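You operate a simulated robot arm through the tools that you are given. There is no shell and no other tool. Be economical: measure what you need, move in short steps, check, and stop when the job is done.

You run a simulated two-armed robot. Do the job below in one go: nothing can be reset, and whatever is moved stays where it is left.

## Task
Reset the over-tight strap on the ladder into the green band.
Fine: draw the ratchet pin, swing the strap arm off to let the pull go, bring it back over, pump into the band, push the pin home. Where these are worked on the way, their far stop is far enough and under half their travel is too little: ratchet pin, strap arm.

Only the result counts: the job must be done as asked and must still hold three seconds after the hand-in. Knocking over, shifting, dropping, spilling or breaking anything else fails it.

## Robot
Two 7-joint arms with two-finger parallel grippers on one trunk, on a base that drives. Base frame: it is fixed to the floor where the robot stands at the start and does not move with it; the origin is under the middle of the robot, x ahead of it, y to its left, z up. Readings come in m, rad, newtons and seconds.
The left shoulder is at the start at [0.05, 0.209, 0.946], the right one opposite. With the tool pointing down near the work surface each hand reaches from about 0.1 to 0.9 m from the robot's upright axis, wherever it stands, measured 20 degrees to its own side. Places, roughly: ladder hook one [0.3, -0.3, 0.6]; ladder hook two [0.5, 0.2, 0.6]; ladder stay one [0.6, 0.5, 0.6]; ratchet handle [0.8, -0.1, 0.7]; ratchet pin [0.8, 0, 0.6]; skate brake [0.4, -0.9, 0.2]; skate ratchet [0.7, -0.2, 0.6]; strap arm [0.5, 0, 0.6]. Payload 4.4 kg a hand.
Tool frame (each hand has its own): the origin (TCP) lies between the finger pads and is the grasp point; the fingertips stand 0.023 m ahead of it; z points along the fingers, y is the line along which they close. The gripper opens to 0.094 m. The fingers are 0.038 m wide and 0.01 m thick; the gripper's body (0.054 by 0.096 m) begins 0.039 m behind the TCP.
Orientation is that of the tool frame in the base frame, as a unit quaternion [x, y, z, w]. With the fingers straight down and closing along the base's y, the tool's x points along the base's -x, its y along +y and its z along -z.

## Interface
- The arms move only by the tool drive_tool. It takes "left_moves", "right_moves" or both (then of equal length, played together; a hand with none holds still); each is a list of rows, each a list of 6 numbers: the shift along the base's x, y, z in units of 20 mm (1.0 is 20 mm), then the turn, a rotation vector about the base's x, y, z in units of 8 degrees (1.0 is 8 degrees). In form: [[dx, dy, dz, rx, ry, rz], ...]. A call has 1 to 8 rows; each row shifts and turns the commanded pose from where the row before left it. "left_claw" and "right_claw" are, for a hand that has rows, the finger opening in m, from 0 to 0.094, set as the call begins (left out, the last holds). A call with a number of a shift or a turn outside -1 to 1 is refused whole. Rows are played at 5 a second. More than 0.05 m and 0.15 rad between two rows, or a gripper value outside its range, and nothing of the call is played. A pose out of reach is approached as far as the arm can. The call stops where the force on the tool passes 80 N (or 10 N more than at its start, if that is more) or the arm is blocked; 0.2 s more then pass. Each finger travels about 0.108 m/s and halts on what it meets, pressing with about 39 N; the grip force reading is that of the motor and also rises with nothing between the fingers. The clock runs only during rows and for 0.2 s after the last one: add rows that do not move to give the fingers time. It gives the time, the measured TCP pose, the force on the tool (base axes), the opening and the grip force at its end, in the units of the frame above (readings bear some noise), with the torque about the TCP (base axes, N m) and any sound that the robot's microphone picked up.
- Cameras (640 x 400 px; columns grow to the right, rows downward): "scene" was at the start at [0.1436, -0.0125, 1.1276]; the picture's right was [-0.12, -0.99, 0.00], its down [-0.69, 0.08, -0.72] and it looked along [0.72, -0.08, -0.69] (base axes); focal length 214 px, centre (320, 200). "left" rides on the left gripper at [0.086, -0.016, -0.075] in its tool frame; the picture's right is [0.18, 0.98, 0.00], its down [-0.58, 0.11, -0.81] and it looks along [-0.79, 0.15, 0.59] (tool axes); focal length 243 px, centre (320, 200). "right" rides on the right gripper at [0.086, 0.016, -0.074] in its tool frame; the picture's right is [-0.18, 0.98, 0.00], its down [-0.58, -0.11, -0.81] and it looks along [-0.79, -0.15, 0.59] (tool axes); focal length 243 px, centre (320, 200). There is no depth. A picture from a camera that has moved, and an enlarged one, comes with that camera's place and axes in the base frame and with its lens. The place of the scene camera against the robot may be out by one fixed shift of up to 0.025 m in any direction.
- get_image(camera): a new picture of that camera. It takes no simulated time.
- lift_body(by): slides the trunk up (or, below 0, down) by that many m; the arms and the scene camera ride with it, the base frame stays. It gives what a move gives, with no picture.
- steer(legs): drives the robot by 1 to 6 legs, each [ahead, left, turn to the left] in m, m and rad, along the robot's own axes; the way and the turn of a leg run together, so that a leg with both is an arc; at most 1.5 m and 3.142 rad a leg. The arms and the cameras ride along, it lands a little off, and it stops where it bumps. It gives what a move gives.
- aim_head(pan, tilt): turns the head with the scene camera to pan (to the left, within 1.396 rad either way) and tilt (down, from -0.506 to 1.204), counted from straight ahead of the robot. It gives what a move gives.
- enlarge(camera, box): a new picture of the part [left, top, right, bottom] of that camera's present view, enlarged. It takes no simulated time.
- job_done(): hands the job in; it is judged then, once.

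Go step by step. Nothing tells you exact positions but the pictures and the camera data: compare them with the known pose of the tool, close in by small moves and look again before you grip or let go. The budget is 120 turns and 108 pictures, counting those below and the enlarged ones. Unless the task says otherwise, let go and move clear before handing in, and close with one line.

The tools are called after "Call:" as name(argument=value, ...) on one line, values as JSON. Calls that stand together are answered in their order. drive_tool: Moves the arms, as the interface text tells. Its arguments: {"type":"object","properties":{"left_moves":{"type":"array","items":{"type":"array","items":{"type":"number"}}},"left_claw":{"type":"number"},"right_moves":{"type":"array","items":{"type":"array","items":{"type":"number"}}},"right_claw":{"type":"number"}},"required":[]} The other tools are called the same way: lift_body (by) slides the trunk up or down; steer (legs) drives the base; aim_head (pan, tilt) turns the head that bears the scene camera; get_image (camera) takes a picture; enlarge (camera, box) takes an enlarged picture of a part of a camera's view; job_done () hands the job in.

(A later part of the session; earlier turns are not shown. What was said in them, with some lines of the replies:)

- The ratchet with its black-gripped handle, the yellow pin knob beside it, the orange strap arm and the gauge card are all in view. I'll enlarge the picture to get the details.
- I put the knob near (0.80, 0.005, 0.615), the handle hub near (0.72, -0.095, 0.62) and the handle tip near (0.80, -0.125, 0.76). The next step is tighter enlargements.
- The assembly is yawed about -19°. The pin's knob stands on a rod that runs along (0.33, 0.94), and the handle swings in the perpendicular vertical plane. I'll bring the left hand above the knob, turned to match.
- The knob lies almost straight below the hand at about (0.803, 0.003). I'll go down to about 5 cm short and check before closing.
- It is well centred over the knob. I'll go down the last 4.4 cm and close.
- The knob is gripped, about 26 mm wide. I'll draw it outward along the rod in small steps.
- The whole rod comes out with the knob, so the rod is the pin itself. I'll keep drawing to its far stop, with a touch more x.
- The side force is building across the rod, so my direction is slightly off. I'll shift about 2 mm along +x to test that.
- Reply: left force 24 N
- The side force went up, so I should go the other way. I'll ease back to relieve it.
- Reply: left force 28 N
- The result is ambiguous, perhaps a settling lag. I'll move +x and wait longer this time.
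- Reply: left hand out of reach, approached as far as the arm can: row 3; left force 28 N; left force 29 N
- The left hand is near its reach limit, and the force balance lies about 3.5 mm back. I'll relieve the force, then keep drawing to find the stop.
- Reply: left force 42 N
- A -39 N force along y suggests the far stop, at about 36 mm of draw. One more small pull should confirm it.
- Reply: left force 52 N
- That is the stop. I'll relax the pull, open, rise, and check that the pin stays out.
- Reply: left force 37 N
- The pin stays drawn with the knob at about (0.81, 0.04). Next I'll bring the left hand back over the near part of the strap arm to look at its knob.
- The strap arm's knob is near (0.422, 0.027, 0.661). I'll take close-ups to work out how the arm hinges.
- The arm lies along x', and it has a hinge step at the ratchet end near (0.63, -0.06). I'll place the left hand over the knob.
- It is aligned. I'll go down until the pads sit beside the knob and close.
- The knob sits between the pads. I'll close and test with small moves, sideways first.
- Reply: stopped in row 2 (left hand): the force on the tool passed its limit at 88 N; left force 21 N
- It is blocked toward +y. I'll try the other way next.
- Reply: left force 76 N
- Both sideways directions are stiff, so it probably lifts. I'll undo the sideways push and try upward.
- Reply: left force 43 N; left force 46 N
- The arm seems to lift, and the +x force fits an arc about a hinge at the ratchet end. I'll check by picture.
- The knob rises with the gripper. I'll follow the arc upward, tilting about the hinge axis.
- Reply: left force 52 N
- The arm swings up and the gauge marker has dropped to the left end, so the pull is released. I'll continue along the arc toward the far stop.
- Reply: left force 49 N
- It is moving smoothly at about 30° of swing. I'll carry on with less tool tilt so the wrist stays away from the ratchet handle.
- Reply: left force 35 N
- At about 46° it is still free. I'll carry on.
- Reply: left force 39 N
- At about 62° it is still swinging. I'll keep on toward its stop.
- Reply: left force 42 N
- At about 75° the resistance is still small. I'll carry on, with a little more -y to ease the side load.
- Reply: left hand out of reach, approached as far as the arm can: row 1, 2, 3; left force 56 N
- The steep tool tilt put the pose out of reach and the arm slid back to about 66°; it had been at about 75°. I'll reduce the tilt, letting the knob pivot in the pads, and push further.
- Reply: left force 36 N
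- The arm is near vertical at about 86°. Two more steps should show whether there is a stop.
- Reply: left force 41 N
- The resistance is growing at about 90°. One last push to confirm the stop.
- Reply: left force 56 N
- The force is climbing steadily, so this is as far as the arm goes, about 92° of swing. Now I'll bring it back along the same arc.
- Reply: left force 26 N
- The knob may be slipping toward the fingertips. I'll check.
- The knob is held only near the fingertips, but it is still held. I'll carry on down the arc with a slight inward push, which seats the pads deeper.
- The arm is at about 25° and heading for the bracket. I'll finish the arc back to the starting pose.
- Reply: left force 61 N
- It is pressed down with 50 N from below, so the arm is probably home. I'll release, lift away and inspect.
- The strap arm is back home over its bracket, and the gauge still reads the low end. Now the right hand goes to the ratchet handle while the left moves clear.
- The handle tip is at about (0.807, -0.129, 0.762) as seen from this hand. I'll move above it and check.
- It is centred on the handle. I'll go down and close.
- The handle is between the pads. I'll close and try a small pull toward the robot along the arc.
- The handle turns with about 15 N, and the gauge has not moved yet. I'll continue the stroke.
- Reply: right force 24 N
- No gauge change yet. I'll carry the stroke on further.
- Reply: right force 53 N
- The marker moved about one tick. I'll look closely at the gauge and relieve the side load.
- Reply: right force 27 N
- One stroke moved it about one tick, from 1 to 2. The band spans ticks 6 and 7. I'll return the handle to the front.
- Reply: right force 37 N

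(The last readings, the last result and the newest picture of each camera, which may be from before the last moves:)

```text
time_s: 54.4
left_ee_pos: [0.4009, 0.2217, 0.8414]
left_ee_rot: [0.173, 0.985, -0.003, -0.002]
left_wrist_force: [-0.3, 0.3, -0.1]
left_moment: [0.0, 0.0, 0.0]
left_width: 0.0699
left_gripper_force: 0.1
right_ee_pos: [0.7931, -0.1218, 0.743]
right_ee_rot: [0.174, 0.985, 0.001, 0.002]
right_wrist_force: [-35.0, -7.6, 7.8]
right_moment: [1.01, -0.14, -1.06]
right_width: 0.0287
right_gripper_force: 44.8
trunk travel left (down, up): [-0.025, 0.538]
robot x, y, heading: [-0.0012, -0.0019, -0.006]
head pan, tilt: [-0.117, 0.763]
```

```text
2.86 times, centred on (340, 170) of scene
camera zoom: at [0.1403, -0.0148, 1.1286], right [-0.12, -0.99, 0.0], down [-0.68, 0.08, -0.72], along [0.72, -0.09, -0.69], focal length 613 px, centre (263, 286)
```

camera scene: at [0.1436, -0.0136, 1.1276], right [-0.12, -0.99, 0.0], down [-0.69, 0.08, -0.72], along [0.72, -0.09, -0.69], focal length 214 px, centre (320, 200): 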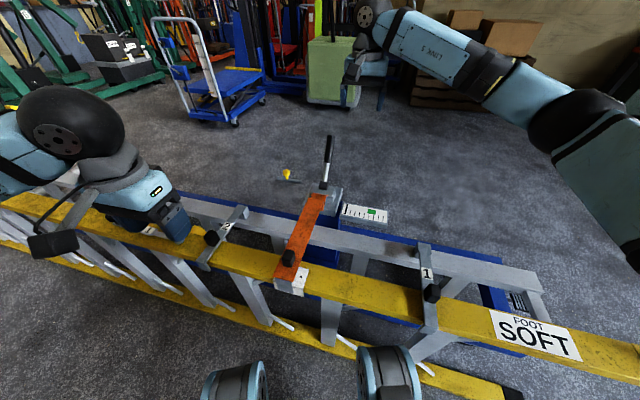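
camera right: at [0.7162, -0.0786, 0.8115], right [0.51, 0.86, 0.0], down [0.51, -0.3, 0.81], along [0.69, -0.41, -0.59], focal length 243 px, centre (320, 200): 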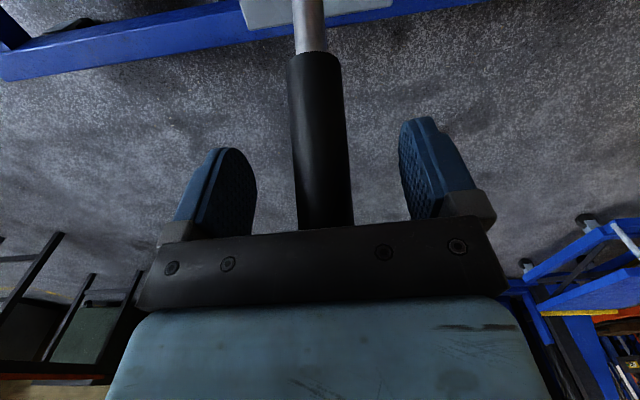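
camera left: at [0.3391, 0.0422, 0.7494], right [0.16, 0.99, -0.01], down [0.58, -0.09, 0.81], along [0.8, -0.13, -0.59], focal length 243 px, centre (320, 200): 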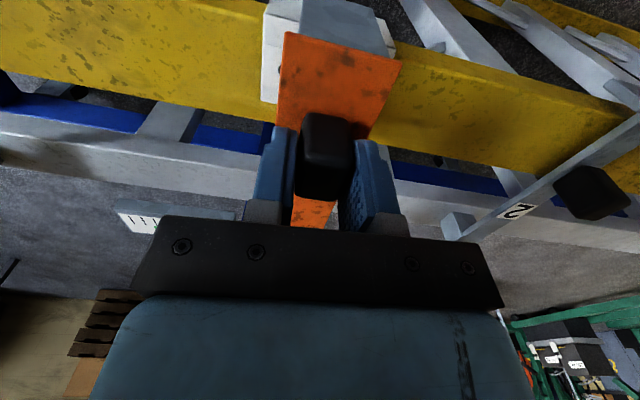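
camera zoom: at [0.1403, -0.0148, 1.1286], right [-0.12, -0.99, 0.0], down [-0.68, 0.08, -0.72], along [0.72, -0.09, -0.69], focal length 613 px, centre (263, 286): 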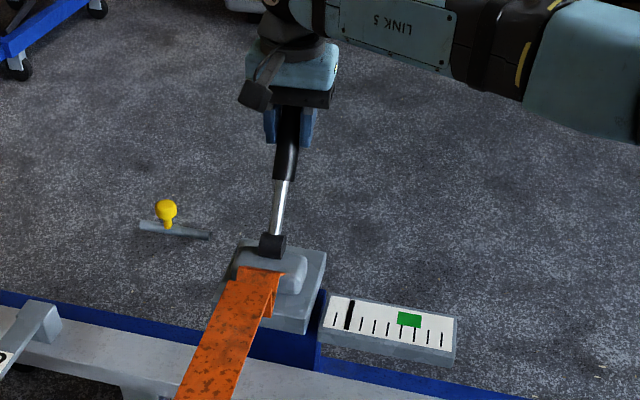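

It holds at tick 2. Second stroke, the full arc back.

Call:
drive_tool(right_moves=[[-0.741, 0.287, 0.4, 0, 0, 0], [-0.806, 0.312, 0.32, 0, 0, 0], [-0.825, 0.32, 0.225, 0, 0, 0], [-0.848, 0.328, 0.115, 0, 0, 0], [-0.857, 0.332, -0.01, 0, 0, 0], [-0.857, 0.332, -0.125, 0, 0, 0], [-0.82, 0.318, -0.24, 0, 0, 0], [0, 0, 0, 0, 0, 0]])

Call:
enlarge(camera="scene", box=[335, 195, 395, 230])

```text
time_s: 56.2
left_ee_pos: [0.4016, 0.2229, 0.84]
left_ee_rot: [0.173, 0.985, -0.003, -0.003]
left_wrist_force: [0.4, -0.4, 0.1]
left_moment: [0.01, -0.01, 0.03]
left_width: 0.0702
left_gripper_force: 0.0
right_ee_pos: [0.6792, -0.0768, 0.7545]
right_ee_rot: [0.173, 0.985, 0.002, 0.0]
right_wrist_force: [-1.7, -16.0, 12.1]
right_moment: [-0.03, -0.72, -0.23]
right_width: 0.0274
right_gripper_force: 45.2
trunk travel left (down, up): [-0.025, 0.538]
robot x, y, heading: [-0.001, -0.0032, -0.003]
head pan, tilt: [-0.117, 0.763]
```

```text
10.67 times, centred on (365, 212) of scene
camera zoom: at [0.1421, -0.015, 1.1279], right [-0.12, -0.99, 0.0], down [-0.69, 0.08, -0.72], along [0.72, -0.09, -0.69], focal length 2288 px, centre (-160, 67)
```

zoom: 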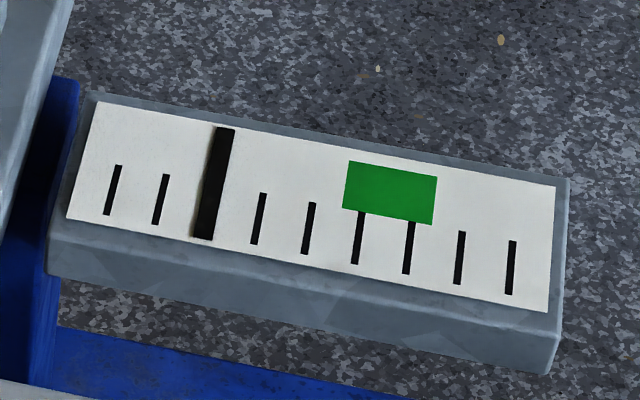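

Exactly one tick per stroke, now at tick 3. Tick 6 lies within the band, so I need three more strokes.

Call:
drive_tool(right_moves=[[0.82, -0.318, 0.24, 0, 0, 0], [0.857, -0.332, 0.125, 0, 0, 0], [0.857, -0.332, 0.01, 0, 0, 0], [0.848, -0.328, -0.115, 0, 0, 0], [0.825, -0.32, -0.225, 0, 0, 0], [0.806, -0.312, -0.32, 0, 0, 0], [0.741, -0.287, -0.4, 0, 0, 0], [0, 0, 0, 0, 0, 0]])

Call:
drive_tool(right_moves=[[-0.741, 0.287, 0.4, 0, 0, 0], [-0.806, 0.312, 0.32, 0, 0, 0], [-0.825, 0.32, 0.225, 0, 0, 0], [-0.848, 0.328, 0.115, 0, 0, 0], [-0.857, 0.332, -0.01, 0, 0, 0], [-0.857, 0.332, -0.125, 0, 0, 0], [-0.82, 0.318, -0.24, 0, 0, 0], [0, 0, 0, 0, 0, 0]])

Call:
enlarge(camera="scene", box=[335, 195, 395, 230])

```text
time_s: 58.0
left_ee_pos: [0.4011, 0.222, 0.8424]
left_ee_rot: [0.173, 0.985, -0.003, -0.002]
left_wrist_force: [-0.9, 0.7, -1.3]
left_moment: [0.0, 0.0, -0.02]
left_width: 0.0701
left_gripper_force: 0.2
right_ee_pos: [0.7933, -0.1238, 0.7452]
right_ee_rot: [0.176, 0.984, 0.001, 0.004]
right_wrist_force: [-35.3, -30.3, 20.7]
right_moment: [0.45, 0.29, -0.89]
right_width: 0.028
right_gripper_force: 45.1
trunk travel left (down, up): [-0.025, 0.538]
robot x, y, heading: [-0.0001, -0.0022, -0.004]
head pan, tilt: [-0.117, 0.763]
```

```text
time_s: 59.8
left_ee_pos: [0.4029, 0.2219, 0.8417]
left_ee_rot: [0.173, 0.985, -0.002, -0.004]
left_wrist_force: [-0.4, 0.0, 0.6]
left_moment: [0.01, -0.03, -0.01]
left_width: 0.0698
left_gripper_force: 0.1
right_ee_pos: [0.6779, -0.0761, 0.7544]
right_ee_rot: [0.174, 0.985, 0.0, 0.0]
right_wrist_force: [-8.3, -29.8, 13.3]
right_moment: [0.12, -0.78, -0.55]
right_width: 0.0277
right_gripper_force: 45.1
trunk travel left (down, up): [-0.025, 0.538]
robot x, y, heading: [-0.0001, -0.0026, -0.005]
head pan, tilt: [-0.117, 0.763]
```

```text
10.67 times, centred on (365, 212) of scene
camera zoom: at [0.1417, -0.0158, 1.1279], right [-0.12, -0.99, 0.0], down [-0.68, 0.09, -0.72], along [0.72, -0.09, -0.69], focal length 2288 px, centre (-160, 67)
```

zoom: 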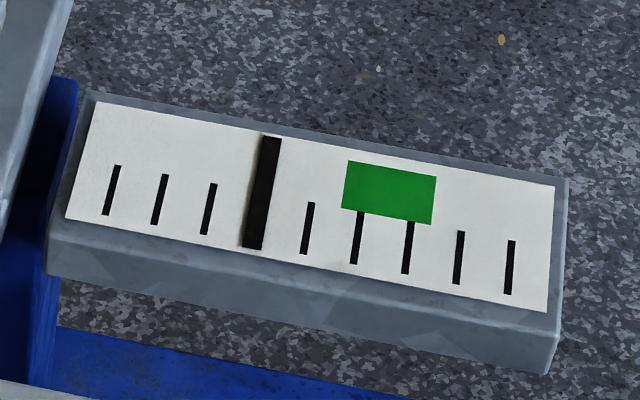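

Now at tick 4. I'll repeat twice more, adding a slight -y relief.

Call:
drive_tool(right_moves=[[0.82, -0.36, 0.24, 0, 0, 0], [0.857, -0.36, 0.125, 0, 0, 0], [0.857, -0.332, 0.01, 0, 0, 0], [0.848, -0.328, -0.115, 0, 0, 0], [0.825, -0.32, -0.225, 0, 0, 0], [0.806, -0.312, -0.32, 0, 0, 0], [0.741, -0.287, -0.4, 0, 0, 0], [0, 0, 0, 0, 0, 0]])

Call:
drive_tool(right_moves=[[-0.741, 0.287, 0.4, 0, 0, 0], [-0.806, 0.312, 0.32, 0, 0, 0], [-0.825, 0.32, 0.225, 0, 0, 0], [-0.848, 0.328, 0.115, 0, 0, 0], [-0.857, 0.332, -0.01, 0, 0, 0], [-0.857, 0.332, -0.125, 0, 0, 0], [-0.82, 0.318, -0.24, 0, 0, 0], [0, 0, 0, 0, 0, 0]])

Call:
enlarge(camera="scene", box=[335, 195, 395, 230])

```text
time_s: 61.6
left_ee_pos: [0.4011, 0.2221, 0.8423]
left_ee_rot: [0.173, 0.985, -0.003, -0.002]
left_wrist_force: [0.2, -0.7, -1.5]
left_moment: [0.01, 0.01, 0.0]
left_width: 0.0702
left_gripper_force: 0.1
right_ee_pos: [0.7946, -0.1235, 0.7429]
right_ee_rot: [0.173, 0.985, 0.001, 0.002]
right_wrist_force: [-36.9, -20.8, 9.7]
right_moment: [0.8, 0.31, -0.95]
right_width: 0.028
right_gripper_force: 45.4
trunk travel left (down, up): [-0.025, 0.538]
robot x, y, heading: [0.0006, 0.0023, -0.004]
head pan, tilt: [-0.117, 0.763]
```

```text
time_s: 63.4
left_ee_pos: [0.4028, 0.2235, 0.8403]
left_ee_rot: [0.172, 0.985, -0.004, -0.003]
left_wrist_force: [-0.3, -0.2, -0.3]
left_moment: [-0.01, 0.0, -0.02]
left_width: 0.07
left_gripper_force: 0.0
right_ee_pos: [0.6783, -0.0772, 0.753]
right_ee_rot: [0.173, 0.985, 0.001, 0.0]
right_wrist_force: [6.8, 5.0, 16.1]
right_moment: [-0.26, -0.75, 0.16]
right_width: 0.0277
right_gripper_force: 44.9
trunk travel left (down, up): [-0.025, 0.538]
robot x, y, heading: [-0.004, -0.0014, -0.005]
head pan, tilt: [-0.117, 0.763]
```

```text
10.67 times, centred on (365, 212) of scene
camera zoom: at [0.1423, -0.0135, 1.1279], right [-0.12, -0.99, 0.0], down [-0.69, 0.08, -0.72], along [0.72, -0.09, -0.69], focal length 2288 px, centre (-160, 67)
```

zoom: 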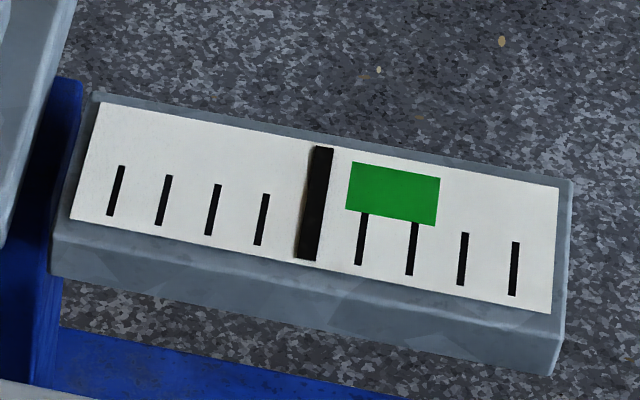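

Now at tick 5. One more stroke.

Call:
drive_tool(right_moves=[[0.82, -0.318, 0.24, 0, 0, 0], [0.857, -0.332, 0.125, 0, 0, 0], [0.857, -0.332, 0.01, 0, 0, 0], [0.848, -0.328, -0.115, 0, 0, 0], [0.825, -0.32, -0.225, 0, 0, 0], [0.806, -0.312, -0.32, 0, 0, 0], [0.741, -0.287, -0.4, 0, 0, 0], [0, 0, 0, 0, 0, 0]])

Call:
drive_tool(right_moves=[[-0.741, 0.287, 0.4, 0, 0, 0], [-0.806, 0.312, 0.32, 0, 0, 0], [-0.825, 0.32, 0.225, 0, 0, 0], [-0.848, 0.328, 0.115, 0, 0, 0], [-0.857, 0.332, -0.01, 0, 0, 0], [-0.857, 0.332, -0.125, 0, 0, 0], [-0.82, 0.318, -0.24, 0, 0, 0], [0, 0, 0, 0, 0, 0]])

Call:
enlarge(camera="scene", box=[335, 195, 395, 230])

```text
time_s: 65.2
left_ee_pos: [0.4017, 0.2236, 0.8418]
left_ee_rot: [0.173, 0.985, -0.003, -0.002]
left_wrist_force: [0.1, -0.2, -0.2]
left_moment: [0.04, -0.01, 0.0]
left_width: 0.0698
left_gripper_force: 0.1
right_ee_pos: [0.7926, -0.123, 0.7444]
right_ee_rot: [0.175, 0.985, 0.002, 0.002]
right_wrist_force: [-28.2, -0.8, 16.3]
right_moment: [0.99, 0.28, -0.77]
right_width: 0.0279
right_gripper_force: 45.1
trunk travel left (down, up): [-0.025, 0.538]
robot x, y, heading: [-0.0013, -0.0035, 0.004]
head pan, tilt: [-0.117, 0.763]
```

```text
time_s: 67.0
left_ee_pos: [0.4026, 0.2245, 0.8397]
left_ee_rot: [0.173, 0.985, -0.003, -0.004]
left_wrist_force: [0.6, -0.7, -0.8]
left_moment: [-0.01, 0.0, 0.02]
left_width: 0.0698
left_gripper_force: 0.1
right_ee_pos: [0.6784, -0.0781, 0.7518]
right_ee_rot: [0.174, 0.985, 0.0, -0.001]
right_wrist_force: [0.3, 1.0, 0.1]
right_moment: [-0.01, 0.0, 0.02]
right_width: 0.0002
right_gripper_force: 42.2
trunk travel left (down, up): [-0.025, 0.538]
robot x, y, heading: [0.0008, -0.002, -0.007]
head pan, tilt: [-0.117, 0.763]
```

```text
10.67 times, centred on (365, 212) of scene
camera zoom: at [0.1435, -0.0141, 1.1275], right [-0.12, -0.99, 0.0], down [-0.69, 0.08, -0.72], along [0.72, -0.09, -0.69], focal length 2288 px, centre (-160, 67)
```

zoom: 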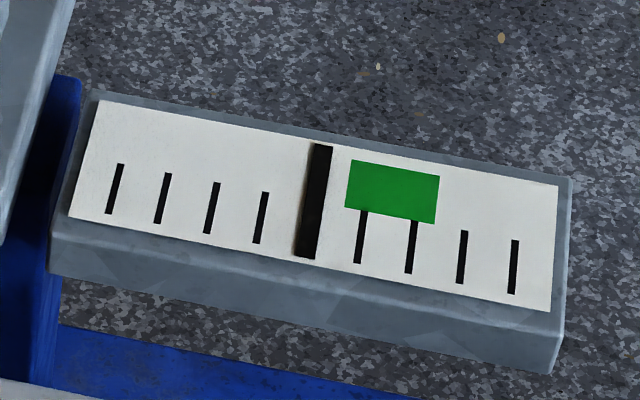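

The fingers slipped off the handle during the stroke. I'll see where the handle is.

Call:
get_image(camera="right")

Call:
enlarge(camera="scene", box=[280, 100, 400, 240])

```text
41 pictures are left
camera right: at [0.6029, -0.0327, 0.8269], right [0.51, 0.86, 0.0], down [0.51, -0.3, 0.81], along [0.69, -0.41, -0.59], focal length 243 px, centre (320, 200)
```

right: 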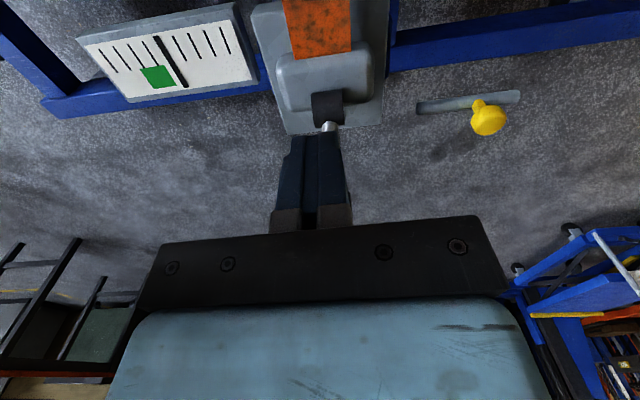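

```text
2.86 times, centred on (340, 170) of scene
camera zoom: at [0.1435, -0.0141, 1.1275], right [-0.12, -0.99, 0.0], down [-0.69, 0.08, -0.72], along [0.72, -0.09, -0.69], focal length 613 px, centre (263, 286)
```

zoom: 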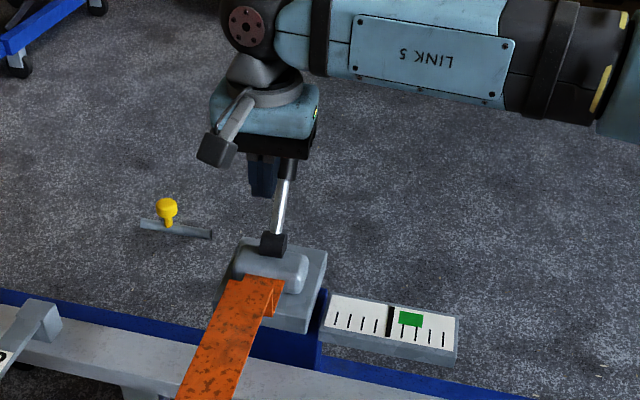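

The handle is still near its front position. I'll rise, open, go back over it and look.

Call:
drive_tool(right_moves=[[0, 0, 1, 0, 0, 0], [0, 0, 1, 0, 0, 0], [0, 0, 1, 0, 0, 0], [0, 0, 1, 0, 0, 0], [0, 0, 0.3, 0, 0, 0]])

Call:
drive_tool(right_moves=[[0.95, -0.375, 0, 0, 0, 0], [0.95, -0.375, 0, 0, 0, 0], [0.95, -0.375, 0, 0, 0, 0], [0.95, -0.375, 0, 0, 0, 0], [0.95, -0.375, 0, 0, 0, 0], [0.95, -0.375, 0, 0, 0, 0], [0, 0, 0, 0, 0, 0]], right_claw=0.08)

Call:
get_image(camera="right")

```text
time_s: 68.2
left_ee_pos: [0.4026, 0.2237, 0.8403]
left_ee_rot: [0.172, 0.985, -0.004, -0.004]
left_wrist_force: [0.1, 0.2, -0.3]
left_moment: [0.02, -0.02, 0.0]
left_width: 0.07
left_gripper_force: 0.0
right_ee_pos: [0.6784, -0.0764, 0.8376]
right_ee_rot: [0.174, 0.985, 0.0, 0.001]
right_wrist_force: [0.1, -0.4, 0.0]
right_moment: [0.01, 0.03, 0.01]
right_width: 0.0003
right_gripper_force: 41.9
trunk travel left (down, up): [-0.025, 0.538]
robot x, y, heading: [0.0011, -0.0003, -0.002]
head pan, tilt: [-0.117, 0.763]
```

```text
time_s: 69.8
left_ee_pos: [0.4044, 0.2227, 0.8385]
left_ee_rot: [0.173, 0.985, -0.004, -0.004]
left_wrist_force: [-0.2, 0.2, -0.1]
left_moment: [-0.01, 0.03, -0.04]
left_width: 0.0697
left_gripper_force: 0.0
right_ee_pos: [0.7948, -0.1228, 0.8396]
right_ee_rot: [0.174, 0.985, 0.0, 0.001]
right_wrist_force: [0.4, 0.9, -0.5]
right_moment: [-0.01, 0.0, -0.03]
right_width: 0.08
right_gripper_force: 0.0
trunk travel left (down, up): [-0.025, 0.538]
robot x, y, heading: [-0.0017, -0.0026, -0.0]
head pan, tilt: [-0.117, 0.763]
```

```text
39 pictures are left
camera right: at [0.718, -0.0774, 0.9146], right [0.51, 0.86, 0.0], down [0.51, -0.3, 0.81], along [0.69, -0.41, -0.59], focal length 243 px, centre (320, 200)
```

right: 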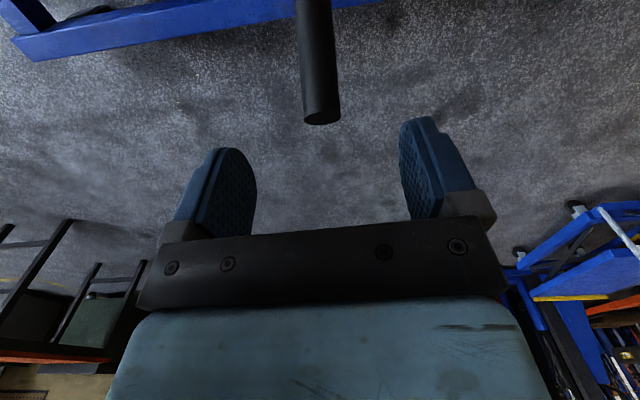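

The handle is back at its front position and aligned. I'll go a bit deeper this time and grip.

Call:
drive_tool(right_moves=[[0, 0, -1, 0, 0, 0], [0, 0, -1, 0, 0, 0], [0, 0, -1, 0, 0, 0], [0, 0, -1, 0, 0, 0], [0, 0, -1, 0, 0, 0], [0, 0, -0.45, 0, 0, 0], [0, 0, 0, 0, 0, 0]])

Call:
drive_tool(right_moves=[[0, 0, 0, 0, 0, 0], [0, 0, 0, 0, 0, 0], [0, 0, 0, 0, 0, 0]], right_claw=0.0)

Call:
drive_tool(right_moves=[[-0.741, 0.287, 0.43, 0, 0, 0], [-0.806, 0.312, 0.345, 0, 0, 0], [-0.825, 0.32, 0.225, 0, 0, 0], [-0.848, 0.328, 0.115, 0, 0, 0], [-0.857, 0.332, -0.01, 0, 0, 0], [-0.857, 0.332, -0.125, 0, 0, 0], [-0.82, 0.318, -0.24, 0, 0, 0], [0, 0, 0, 0, 0, 0]])

Call:
enlarge(camera="scene", box=[335, 195, 395, 230])

```text
time_s: 71.4
left_ee_pos: [0.4039, 0.2236, 0.8389]
left_ee_rot: [0.172, 0.985, -0.004, -0.004]
left_wrist_force: [-0.1, -0.2, -0.1]
left_moment: [0.02, 0.01, -0.01]
left_width: 0.0698
left_gripper_force: 0.1
right_ee_pos: [0.7938, -0.122, 0.7293]
right_ee_rot: [0.174, 0.985, 0.0, 0.001]
right_wrist_force: [0.1, -0.2, -0.2]
right_moment: [-0.04, 0.01, -0.02]
right_width: 0.0798
right_gripper_force: 0.0
trunk travel left (down, up): [-0.025, 0.538]
robot x, y, heading: [-0.0009, 0.0013, -0.002]
head pan, tilt: [-0.117, 0.763]
```

```text
time_s: 72.2
left_ee_pos: [0.4031, 0.2234, 0.8399]
left_ee_rot: [0.174, 0.985, -0.004, -0.004]
left_wrist_force: [-0.3, -0.4, -0.1]
left_moment: [0.03, -0.02, -0.03]
left_width: 0.0699
left_gripper_force: 0.0
right_ee_pos: [0.7947, -0.1226, 0.7292]
right_ee_rot: [0.176, 0.984, 0.0, 0.0]
right_wrist_force: [-8.6, -8.3, -2.5]
right_moment: [1.71, -0.74, -1.47]
right_width: 0.0281
right_gripper_force: 45.3
trunk travel left (down, up): [-0.025, 0.538]
robot x, y, heading: [0.0025, -0.0039, -0.004]
head pan, tilt: [-0.117, 0.763]
```

```text
time_s: 74.0
left_ee_pos: [0.4016, 0.2238, 0.8397]
left_ee_rot: [0.173, 0.985, -0.005, -0.003]
left_wrist_force: [-0.5, -0.3, 0.4]
left_moment: [-0.02, -0.03, -0.02]
left_width: 0.0702
left_gripper_force: 0.0
right_ee_pos: [0.6772, -0.0775, 0.7463]
right_ee_rot: [0.174, 0.985, 0.0, 0.002]
right_wrist_force: [7.9, -0.4, 16.6]
right_moment: [-1.56, -0.63, -0.17]
right_width: 0.0279
right_gripper_force: 45.0
trunk travel left (down, up): [-0.025, 0.538]
robot x, y, heading: [-0.0036, -0.0005, -0.007]
head pan, tilt: [-0.117, 0.763]
```

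```text
10.67 times, centred on (365, 212) of scene
camera zoom: at [0.1423, -0.0136, 1.128], right [-0.12, -0.99, 0.0], down [-0.69, 0.08, -0.72], along [0.72, -0.09, -0.69], focal length 2288 px, centre (-160, 67)
```

zoom: 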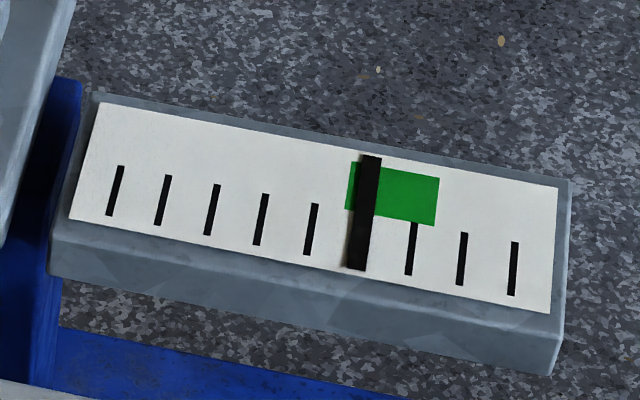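

The marker is in the band at tick 6. I'll return the handle to the front, release it and retract the right hand.

Call:
drive_tool(right_moves=[[0.82, -0.318, 0.24, 0, 0, 0], [0.857, -0.332, 0.125, 0, 0, 0], [0.857, -0.332, 0.01, 0, 0, 0], [0.848, -0.328, -0.115, 0, 0, 0], [0.825, -0.32, -0.225, 0, 0, 0], [0.806, -0.312, -0.345, 0, 0, 0], [0.6, -0.24, -0.37, 0, 0, 0], [0, 0, 0, 0, 0, 0]])

Call:
drive_tool(right_moves=[[0, 0, 0, 0, 0, 0], [0, 0, 0, 0, 0, 0], [0, 0, 1, 0, 0, 0], [0, 0, 1, 0, 0, 0], [0, 0, 1, 0, 0, 0], [0, 0, 1, 0, 0, 0], [0, 0, 1, 0, 0, 0], [0, 0, 1, 0, 0, 0]], right_claw=0.08)

Call:
drive_tool(right_moves=[[-1, -0.9, 0.4, 0, 0, 0], [-1, -0.9, 0.4, 0, 0, 0], [-1, -0.9, 0.4, 0, 0, 0], [-1, -0.9, 0.4, 0, 0, 0], [-1, -0.9, 0.4, 0, 0, 0], [-1, -0.9, 0.4, 0, 0, 0], [-1, -0.9, 0.4, 0, 0, 0], [-1, -0.9, 0.4, 0, 0, 0]])

Call:
enlarge(camera="scene", box=[260, 110, 400, 300])

```text
time_s: 75.8
left_ee_pos: [0.4024, 0.2223, 0.8394]
left_ee_rot: [0.173, 0.985, -0.004, -0.004]
left_wrist_force: [0.5, -0.3, -0.9]
left_moment: [-0.03, -0.03, 0.01]
left_width: 0.0701
left_gripper_force: 0.1
right_ee_pos: [0.7906, -0.1225, 0.7291]
right_ee_rot: [0.176, 0.984, 0.0, 0.0]
right_wrist_force: [-14.6, -8.0, -3.6]
right_moment: [2.05, 0.56, -1.13]
right_width: 0.0285
right_gripper_force: 44.7
trunk travel left (down, up): [-0.025, 0.538]
robot x, y, heading: [-0.0022, -0.0051, -0.004]
head pan, tilt: [-0.117, 0.763]
```

```text
time_s: 77.6
left_ee_pos: [0.4032, 0.2241, 0.8392]
left_ee_rot: [0.173, 0.985, -0.004, -0.004]
left_wrist_force: [-0.1, -0.1, 0.7]
left_moment: [0.03, 0.04, 0.04]
left_width: 0.0701
left_gripper_force: 0.0
right_ee_pos: [0.7928, -0.1212, 0.8521]
right_ee_rot: [0.174, 0.985, 0.0, 0.001]
right_wrist_force: [-0.2, 0.2, 0.0]
right_moment: [-0.01, -0.03, 0.01]
right_width: 0.08
right_gripper_force: 0.0
trunk travel left (down, up): [-0.025, 0.538]
robot x, y, heading: [0.0022, 0.0005, -0.002]
head pan, tilt: [-0.117, 0.763]
```

```text
time_s: 79.4
left_ee_pos: [0.4029, 0.2243, 0.8405]
left_ee_rot: [0.173, 0.985, -0.003, -0.004]
left_wrist_force: [0.6, 0.1, -0.1]
left_moment: [-0.01, 0.03, -0.02]
left_width: 0.07
left_gripper_force: 0.2
right_ee_pos: [0.6298, -0.2657, 0.9138]
right_ee_rot: [0.173, 0.985, 0.0, 0.0]
right_wrist_force: [0.1, 0.8, -1.1]
right_moment: [-0.01, 0.0, -0.02]
right_width: 0.0799
right_gripper_force: 0.0
trunk travel left (down, up): [-0.025, 0.538]
robot x, y, heading: [-0.0015, -0.0019, -0.004]
head pan, tilt: [-0.117, 0.763]
```

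```text
2.11 times, centred on (330, 205) of scene
camera zoom: at [0.1433, -0.0145, 1.1277], right [-0.12, -0.99, 0.0], down [-0.69, 0.08, -0.72], along [0.72, -0.09, -0.69], focal length 452 px, centre (299, 190)
```

zoom: 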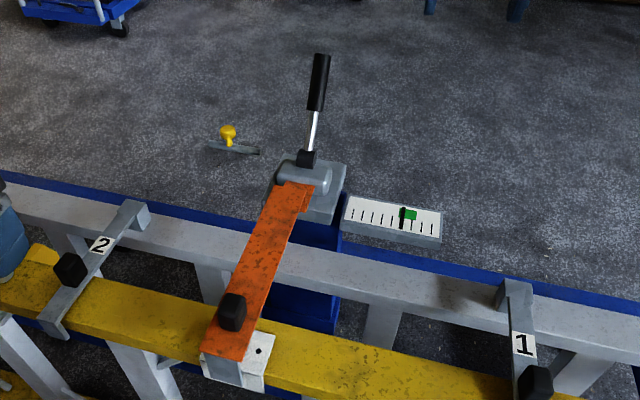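

The gauge holds in the band. Now the left hand returns over the pin knob to push it home.

Call:
drive_tool(left_moves=[[1, -0.35, 0, 0, 0, 0], [1, -0.35, 0, 0, 0, 0], [1, -0.35, 0, 0, 0, 0], [1, -0.35, 0, 0, 0, 0], [1, -0.35, 0, 0, 0, 0], [1, -0.35, 0, 0, 0, 0], [1, -0.35, 0, 0, 0, 0], [1, -0.35, 0, 0, 0, 0]])

Call:
drive_tool(left_moves=[[1, -0.45, -0.1, 0, 0, 0], [1, -0.45, -0.1, 0, 0, 0], [1, -0.45, -0.1, 0, 0, 0], [1, -0.45, -0.1, 0, 0, 0], [1, -0.45, -0.1, 0, 0, 0], [1, -0.45, -0.1, 0, 0, 0], [1, -0.45, -0.1, 0, 0, 0], [1, -0.45, -0.1, 0, 0, 0]])

Call:
drive_tool(left_moves=[[0.85, -0.56, -0.84, 0, 0, 0], [0.85, -0.56, -0.84, 0, 0, 0], [0.85, -0.56, -0.84, 0, 0, 0], [0.85, -0.56, -0.84, 0, 0, 0], [0.85, -0.56, -0.84, 0, 0, 0]])

Call:
get_image(camera="left")

```text
time_s: 81.2
left_ee_pos: [0.5641, 0.167, 0.8393]
left_ee_rot: [0.172, 0.985, -0.004, -0.004]
left_wrist_force: [-0.1, -0.4, 0.1]
left_moment: [-0.01, 0.0, -0.01]
left_width: 0.0698
left_gripper_force: 0.0
right_ee_pos: [0.6311, -0.2659, 0.9129]
right_ee_rot: [0.174, 0.985, 0.0, 0.0]
right_wrist_force: [0.0, 0.6, 0.3]
right_moment: [0.0, -0.01, 0.01]
right_width: 0.08
right_gripper_force: 0.0
trunk travel left (down, up): [-0.025, 0.538]
robot x, y, heading: [0.0017, -0.0014, -0.006]
head pan, tilt: [-0.117, 0.763]
```

```text
time_s: 83.0
left_ee_pos: [0.7231, 0.0951, 0.8221]
left_ee_rot: [0.173, 0.985, -0.004, -0.005]
left_wrist_force: [0.0, 0.7, 0.9]
left_moment: [-0.03, 0.03, 0.02]
left_width: 0.0699
left_gripper_force: 0.1
right_ee_pos: [0.6304, -0.2658, 0.9127]
right_ee_rot: [0.174, 0.985, 0.0, -0.001]
right_wrist_force: [0.4, 0.3, 0.1]
right_moment: [0.01, -0.01, 0.01]
right_width: 0.0799
right_gripper_force: 0.1
trunk travel left (down, up): [-0.025, 0.538]
robot x, y, heading: [-0.0011, 0.0019, -0.004]
head pan, tilt: [-0.117, 0.763]
```

```text
time_s: 84.2
left_ee_pos: [0.809, 0.039, 0.7391]
left_ee_rot: [0.173, 0.985, -0.004, -0.005]
left_wrist_force: [-0.2, -0.6, -0.1]
left_moment: [0.02, -0.02, -0.02]
left_width: 0.0699
left_gripper_force: 0.1
right_ee_pos: [0.6309, -0.2662, 0.9132]
right_ee_rot: [0.173, 0.985, 0.0, 0.001]
right_wrist_force: [0.4, 0.0, 0.6]
right_moment: [0.0, -0.02, -0.02]
right_width: 0.0801
right_gripper_force: 0.1
trunk travel left (down, up): [-0.025, 0.538]
robot x, y, heading: [-0.0003, 0.0011, -0.004]
head pan, tilt: [-0.117, 0.763]
```

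```text
36 pictures are left
camera left: at [0.7236, 0.0538, 0.8155], right [0.16, 0.99, -0.01], down [0.59, -0.09, 0.8], along [0.79, -0.13, -0.6], focal length 243 px, centre (320, 200)
```

left: 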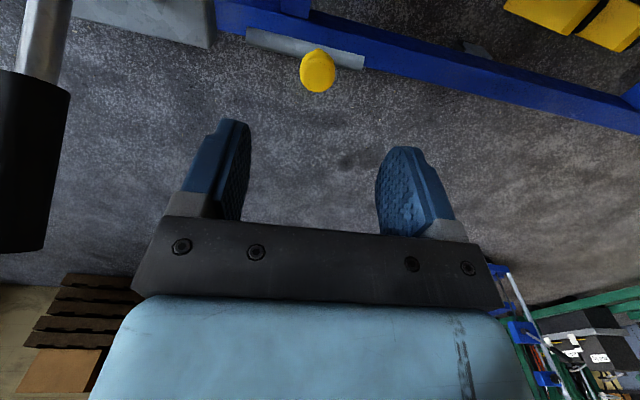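

The view is the same as when I left the knob. I'll go down, grip it, then push it inward.

Call:
drive_tool(left_moves=[[0, 0, -1, 0, 0, 0], [0, 0, -1, 0, 0, 0], [0, 0, -1, 0, 0, 0], [0, 0, -1, 0, 0, 0], [0, 0, -1, 0, 0, 0], [0, 0, -0.5, 0, 0, 0], [0, 0, 0, 0, 0, 0]])

Call:
drive_tool(left_moves=[[0, 0, 0, 0, 0, 0], [0, 0, 0, 0, 0, 0], [0, 0, 0, 0, 0, 0]], left_claw=0.0)

Call:
drive_tool(left_moves=[[-0.09, -0.24, 0, 0, 0, 0], [-0.09, -0.24, 0, 0, 0, 0], [-0.09, -0.24, 0, 0, 0, 0], [-0.09, -0.24, 0, 0, 0, 0], [0, 0, 0, 0, 0, 0]])

```text
time_s: 85.8
left_ee_pos: [0.8083, 0.0386, 0.63]
left_ee_rot: [0.173, 0.985, -0.004, -0.004]
left_wrist_force: [0.1, 0.7, -0.3]
left_moment: [-0.01, 0.01, 0.02]
left_width: 0.07
left_gripper_force: 0.0
right_ee_pos: [0.632, -0.2652, 0.913]
right_ee_rot: [0.174, 0.985, 0.001, 0.0]
right_wrist_force: [0.6, 0.0, -0.6]
right_moment: [-0.01, 0.01, 0.0]
right_width: 0.0802
right_gripper_force: 0.1
trunk travel left (down, up): [-0.025, 0.538]
robot x, y, heading: [-0.0006, 0.0031, 0.0]
head pan, tilt: [-0.117, 0.763]
```

```text
time_s: 86.6
left_ee_pos: [0.8075, 0.0382, 0.6291]
left_ee_rot: [0.173, 0.985, -0.004, -0.005]
left_wrist_force: [-1.5, -0.8, -1.5]
left_moment: [0.13, -0.2, -0.42]
left_width: 0.0264
left_gripper_force: 45.1
right_ee_pos: [0.6317, -0.2657, 0.9127]
right_ee_rot: [0.173, 0.985, 0.001, 0.0]
right_wrist_force: [0.7, 0.0, -0.3]
right_moment: [0.0, -0.01, 0.01]
right_width: 0.0797
right_gripper_force: 0.1
trunk travel left (down, up): [-0.025, 0.538]
robot x, y, heading: [-0.0036, 0.0015, -0.003]
head pan, tilt: [-0.117, 0.763]
```

```text
time_s: 87.8
left_ee_pos: [0.7998, 0.0195, 0.6295]
left_ee_rot: [0.172, 0.985, -0.004, -0.004]
left_wrist_force: [-5.2, 2.0, -2.9]
left_moment: [-0.04, -0.71, -0.25]
left_width: 0.0263
left_gripper_force: 45.1
right_ee_pos: [0.6308, -0.2646, 0.9125]
right_ee_rot: [0.174, 0.985, -0.001, 0.0]
right_wrist_force: [-0.2, 0.2, 1.1]
right_moment: [-0.02, 0.01, -0.01]
right_width: 0.08
right_gripper_force: 0.0
trunk travel left (down, up): [-0.025, 0.538]
robot x, y, heading: [0.0024, -0.0025, 0.003]
head pan, tilt: [-0.117, 0.763]
```

It slides easily. I'll continue to the home stop.

Call:
drive_tool(left_moves=[[-0.09, -0.22, 0, 0, 0, 0], [-0.09, -0.22, 0, 0, 0, 0], [-0.09, -0.22, 0, 0, 0, 0], [-0.08, -0.22, 0, 0, 0, 0], [-0.05, -0.14, 0, 0, 0, 0], [0, 0, 0, 0, 0, 0]])

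Call:
enlarge(camera="scene", box=[260, 130, 360, 210])

```text
time_s: 89.2
left_ee_pos: [0.794, 0.0028, 0.6288]
left_ee_rot: [0.169, 0.986, -0.003, -0.004]
left_wrist_force: [-7.7, 33.2, 1.1]
left_moment: [0.9, 0.76, -0.09]
left_width: 0.0265
left_gripper_force: 44.6
right_ee_pos: [0.6303, -0.264, 0.9148]
right_ee_rot: [0.174, 0.985, -0.001, 0.0]
right_wrist_force: [-0.4, 0.0, 0.1]
right_moment: [-0.01, 0.01, 0.02]
right_width: 0.0798
right_gripper_force: 0.0
trunk travel left (down, up): [-0.025, 0.538]
robot x, y, heading: [0.0019, -0.0004, -0.0]
head pan, tilt: [-0.117, 0.763]
```

```text
5.00 times, centred on (310, 170) of scene
camera zoom: at [0.1432, -0.0123, 1.1277], right [-0.12, -0.99, 0.0], down [-0.69, 0.08, -0.72], along [0.72, -0.09, -0.69], focal length 1072 px, centre (370, 350)
```

zoom: 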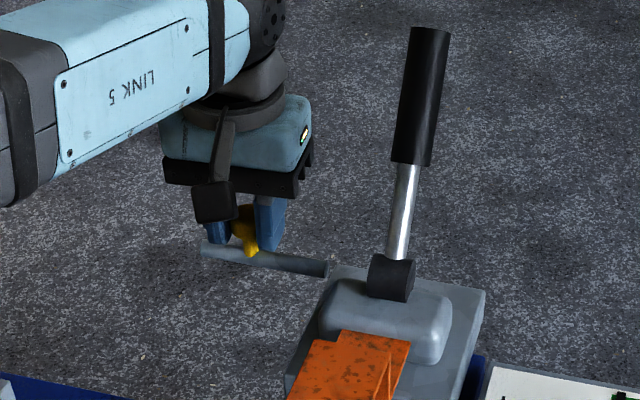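

It is back at its original place, with 33 N against the stop. One small extra push, then I'll release and clear.

Call:
drive_tool(left_moves=[[-0.03, -0.12, 0, 0, 0, 0], [0, 0, 0, 0, 0, 0], [0.04, 0.15, 0, 0, 0, 0]])

Call:
drive_tool(left_moves=[[0, 0, 0, 0, 0, 0], [0, 0, 0, 0, 0, 0], [0, 0, 0.7, 0, 0, 0], [0, 0, 1, 0, 0, 0], [0, 0, 1, 0, 0, 0], [0, 0, 1, 0, 0, 0], [0, 0, 1, 0, 0, 0], [0, 0, 1, 0, 0, 0]], left_claw=0.07)

Call:
drive_tool(left_moves=[[-1, 0.5, 0.6, 0, 0, 0], [-1, 0.5, 0.6, 0, 0, 0], [-1, 0.5, 0.6, 0, 0, 0], [-1, 0.5, 0.6, 0, 0, 0], [-1, 0.5, 0.6, 0, 0, 0], [-1, 0.5, 0.6, 0, 0, 0], [-1, 0.5, 0.6, 0, 0, 0], [-1, 0.5, 0.6, 0, 0, 0]])

Call:
enlarge(camera="scene", box=[240, 120, 420, 300])

Call:
enlarge(camera="scene", box=[335, 195, 395, 230])

Call:
enlarge(camera="scene", box=[285, 150, 345, 200])

Call:
enlarge(camera="scene", box=[265, 230, 325, 300])

```text
time_s: 90.0
left_ee_pos: [0.795, 0.0045, 0.6294]
left_ee_rot: [0.17, 0.986, -0.003, -0.004]
left_wrist_force: [-5.8, 44.0, 2.5]
left_moment: [0.74, 0.23, 0.0]
left_width: 0.0263
left_gripper_force: 45.1
right_ee_pos: [0.6307, -0.2644, 0.9143]
right_ee_rot: [0.174, 0.985, -0.001, 0.0]
right_wrist_force: [0.5, 0.6, 0.0]
right_moment: [-0.02, 0.01, 0.01]
right_width: 0.0798
right_gripper_force: 0.1
trunk travel left (down, up): [-0.025, 0.538]
robot x, y, heading: [-0.0031, 0.0001, 0.001]
head pan, tilt: [-0.117, 0.763]
```

```text
time_s: 91.8
left_ee_pos: [0.7931, -0.0002, 0.7433]
left_ee_rot: [0.173, 0.985, -0.003, -0.004]
left_wrist_force: [-0.5, -0.6, -0.2]
left_moment: [-0.01, 0.03, -0.02]
left_width: 0.0702
left_gripper_force: 0.0
right_ee_pos: [0.6301, -0.2653, 0.9138]
right_ee_rot: [0.173, 0.985, 0.0, 0.0]
right_wrist_force: [-0.3, -0.2, 0.4]
right_moment: [-0.01, -0.01, 0.0]
right_width: 0.0797
right_gripper_force: 0.0
trunk travel left (down, up): [-0.025, 0.538]
robot x, y, heading: [-0.0001, -0.0005, -0.004]
head pan, tilt: [-0.117, 0.763]
```

```text
time_s: 93.6
left_ee_pos: [0.6342, 0.0808, 0.8405]
left_ee_rot: [0.172, 0.985, -0.004, -0.004]
left_wrist_force: [-0.4, -0.1, -0.5]
left_moment: [0.02, 0.0, 0.02]
left_width: 0.0699
left_gripper_force: 0.1
right_ee_pos: [0.6303, -0.2641, 0.9137]
right_ee_rot: [0.173, 0.985, 0.0, 0.0]
right_wrist_force: [0.1, 0.5, -0.4]
right_moment: [-0.02, -0.02, 0.0]
right_width: 0.0801
right_gripper_force: 0.1
trunk travel left (down, up): [-0.025, 0.538]
robot x, y, heading: [-0.0004, 0.0008, 0.001]
head pan, tilt: [-0.117, 0.763]
```

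```text
2.22 times, centred on (330, 210) of scene
camera zoom: at [0.1433, -0.0139, 1.1277], right [-0.12, -0.99, 0.0], down [-0.69, 0.08, -0.72], along [0.72, -0.09, -0.69], focal length 477 px, centre (298, 178)
```

zoom: 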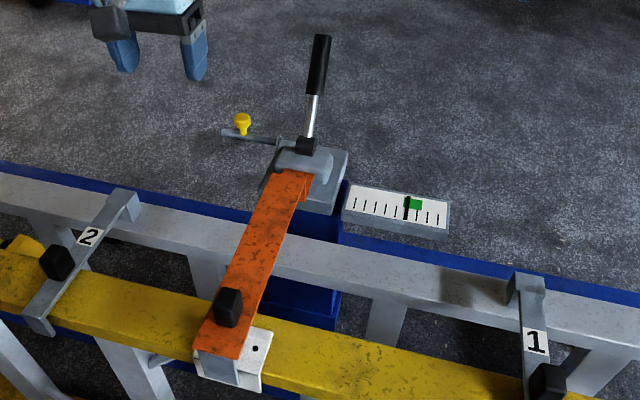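

```text
10.67 times, centred on (365, 212) of scene
camera zoom: at [0.1433, -0.0139, 1.1277], right [-0.12, -0.99, 0.0], down [-0.69, 0.08, -0.72], along [0.72, -0.09, -0.69], focal length 2288 px, centre (-160, 67)
```

zoom: 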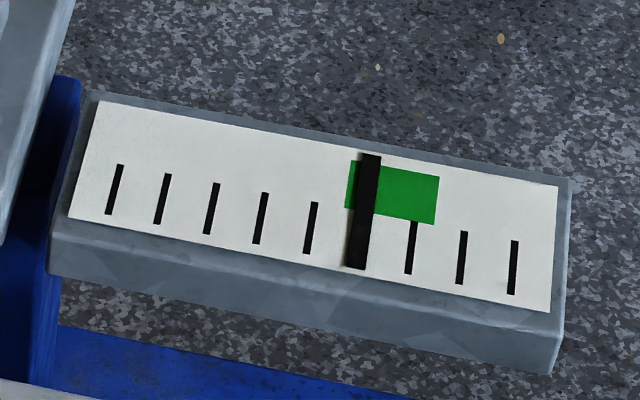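

```text
8.00 times, centred on (315, 175) of scene
camera zoom: at [0.1433, -0.0139, 1.1277], right [-0.12, -0.99, 0.0], down [-0.69, 0.08, -0.72], along [0.72, -0.09, -0.69], focal length 1716 px, centre (360, 400)
```

zoom: 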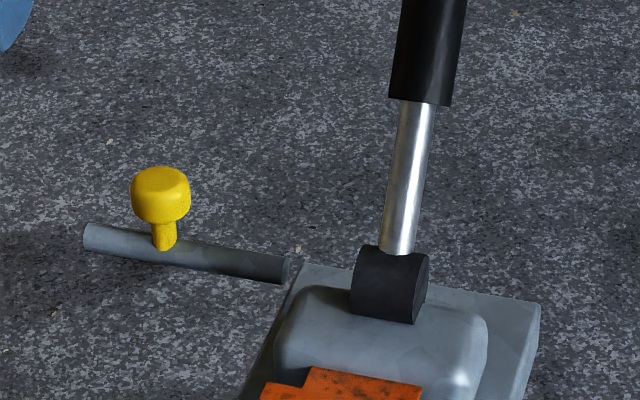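

```text
5.71 times, centred on (295, 265) of scene
camera zoom: at [0.1433, -0.0139, 1.1277], right [-0.12, -0.99, 0.0], down [-0.69, 0.08, -0.72], along [0.72, -0.09, -0.69], focal length 1226 px, centre (463, -171)
```

zoom: 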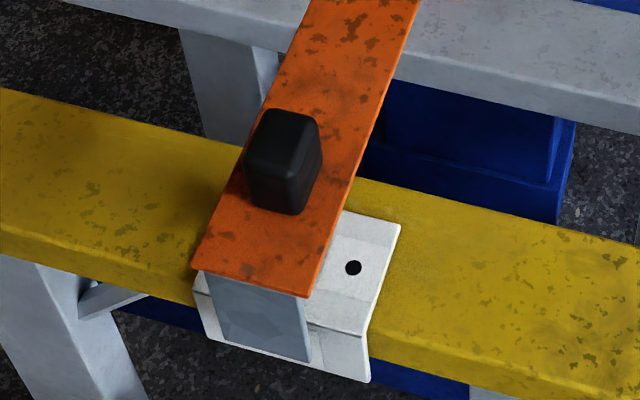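

The pin is home, matching where it sat at the start. The strap arm is over its bracket, the gauge holds in the green band and both hands are clear, so I'm handing in.

Call:
job_done()

```text
The job is handed in.
```

The strap is reset: the gauge held in the green band (tick 6) with the strap arm over its bracket, the ratchet pin pushed home and both hands clear.
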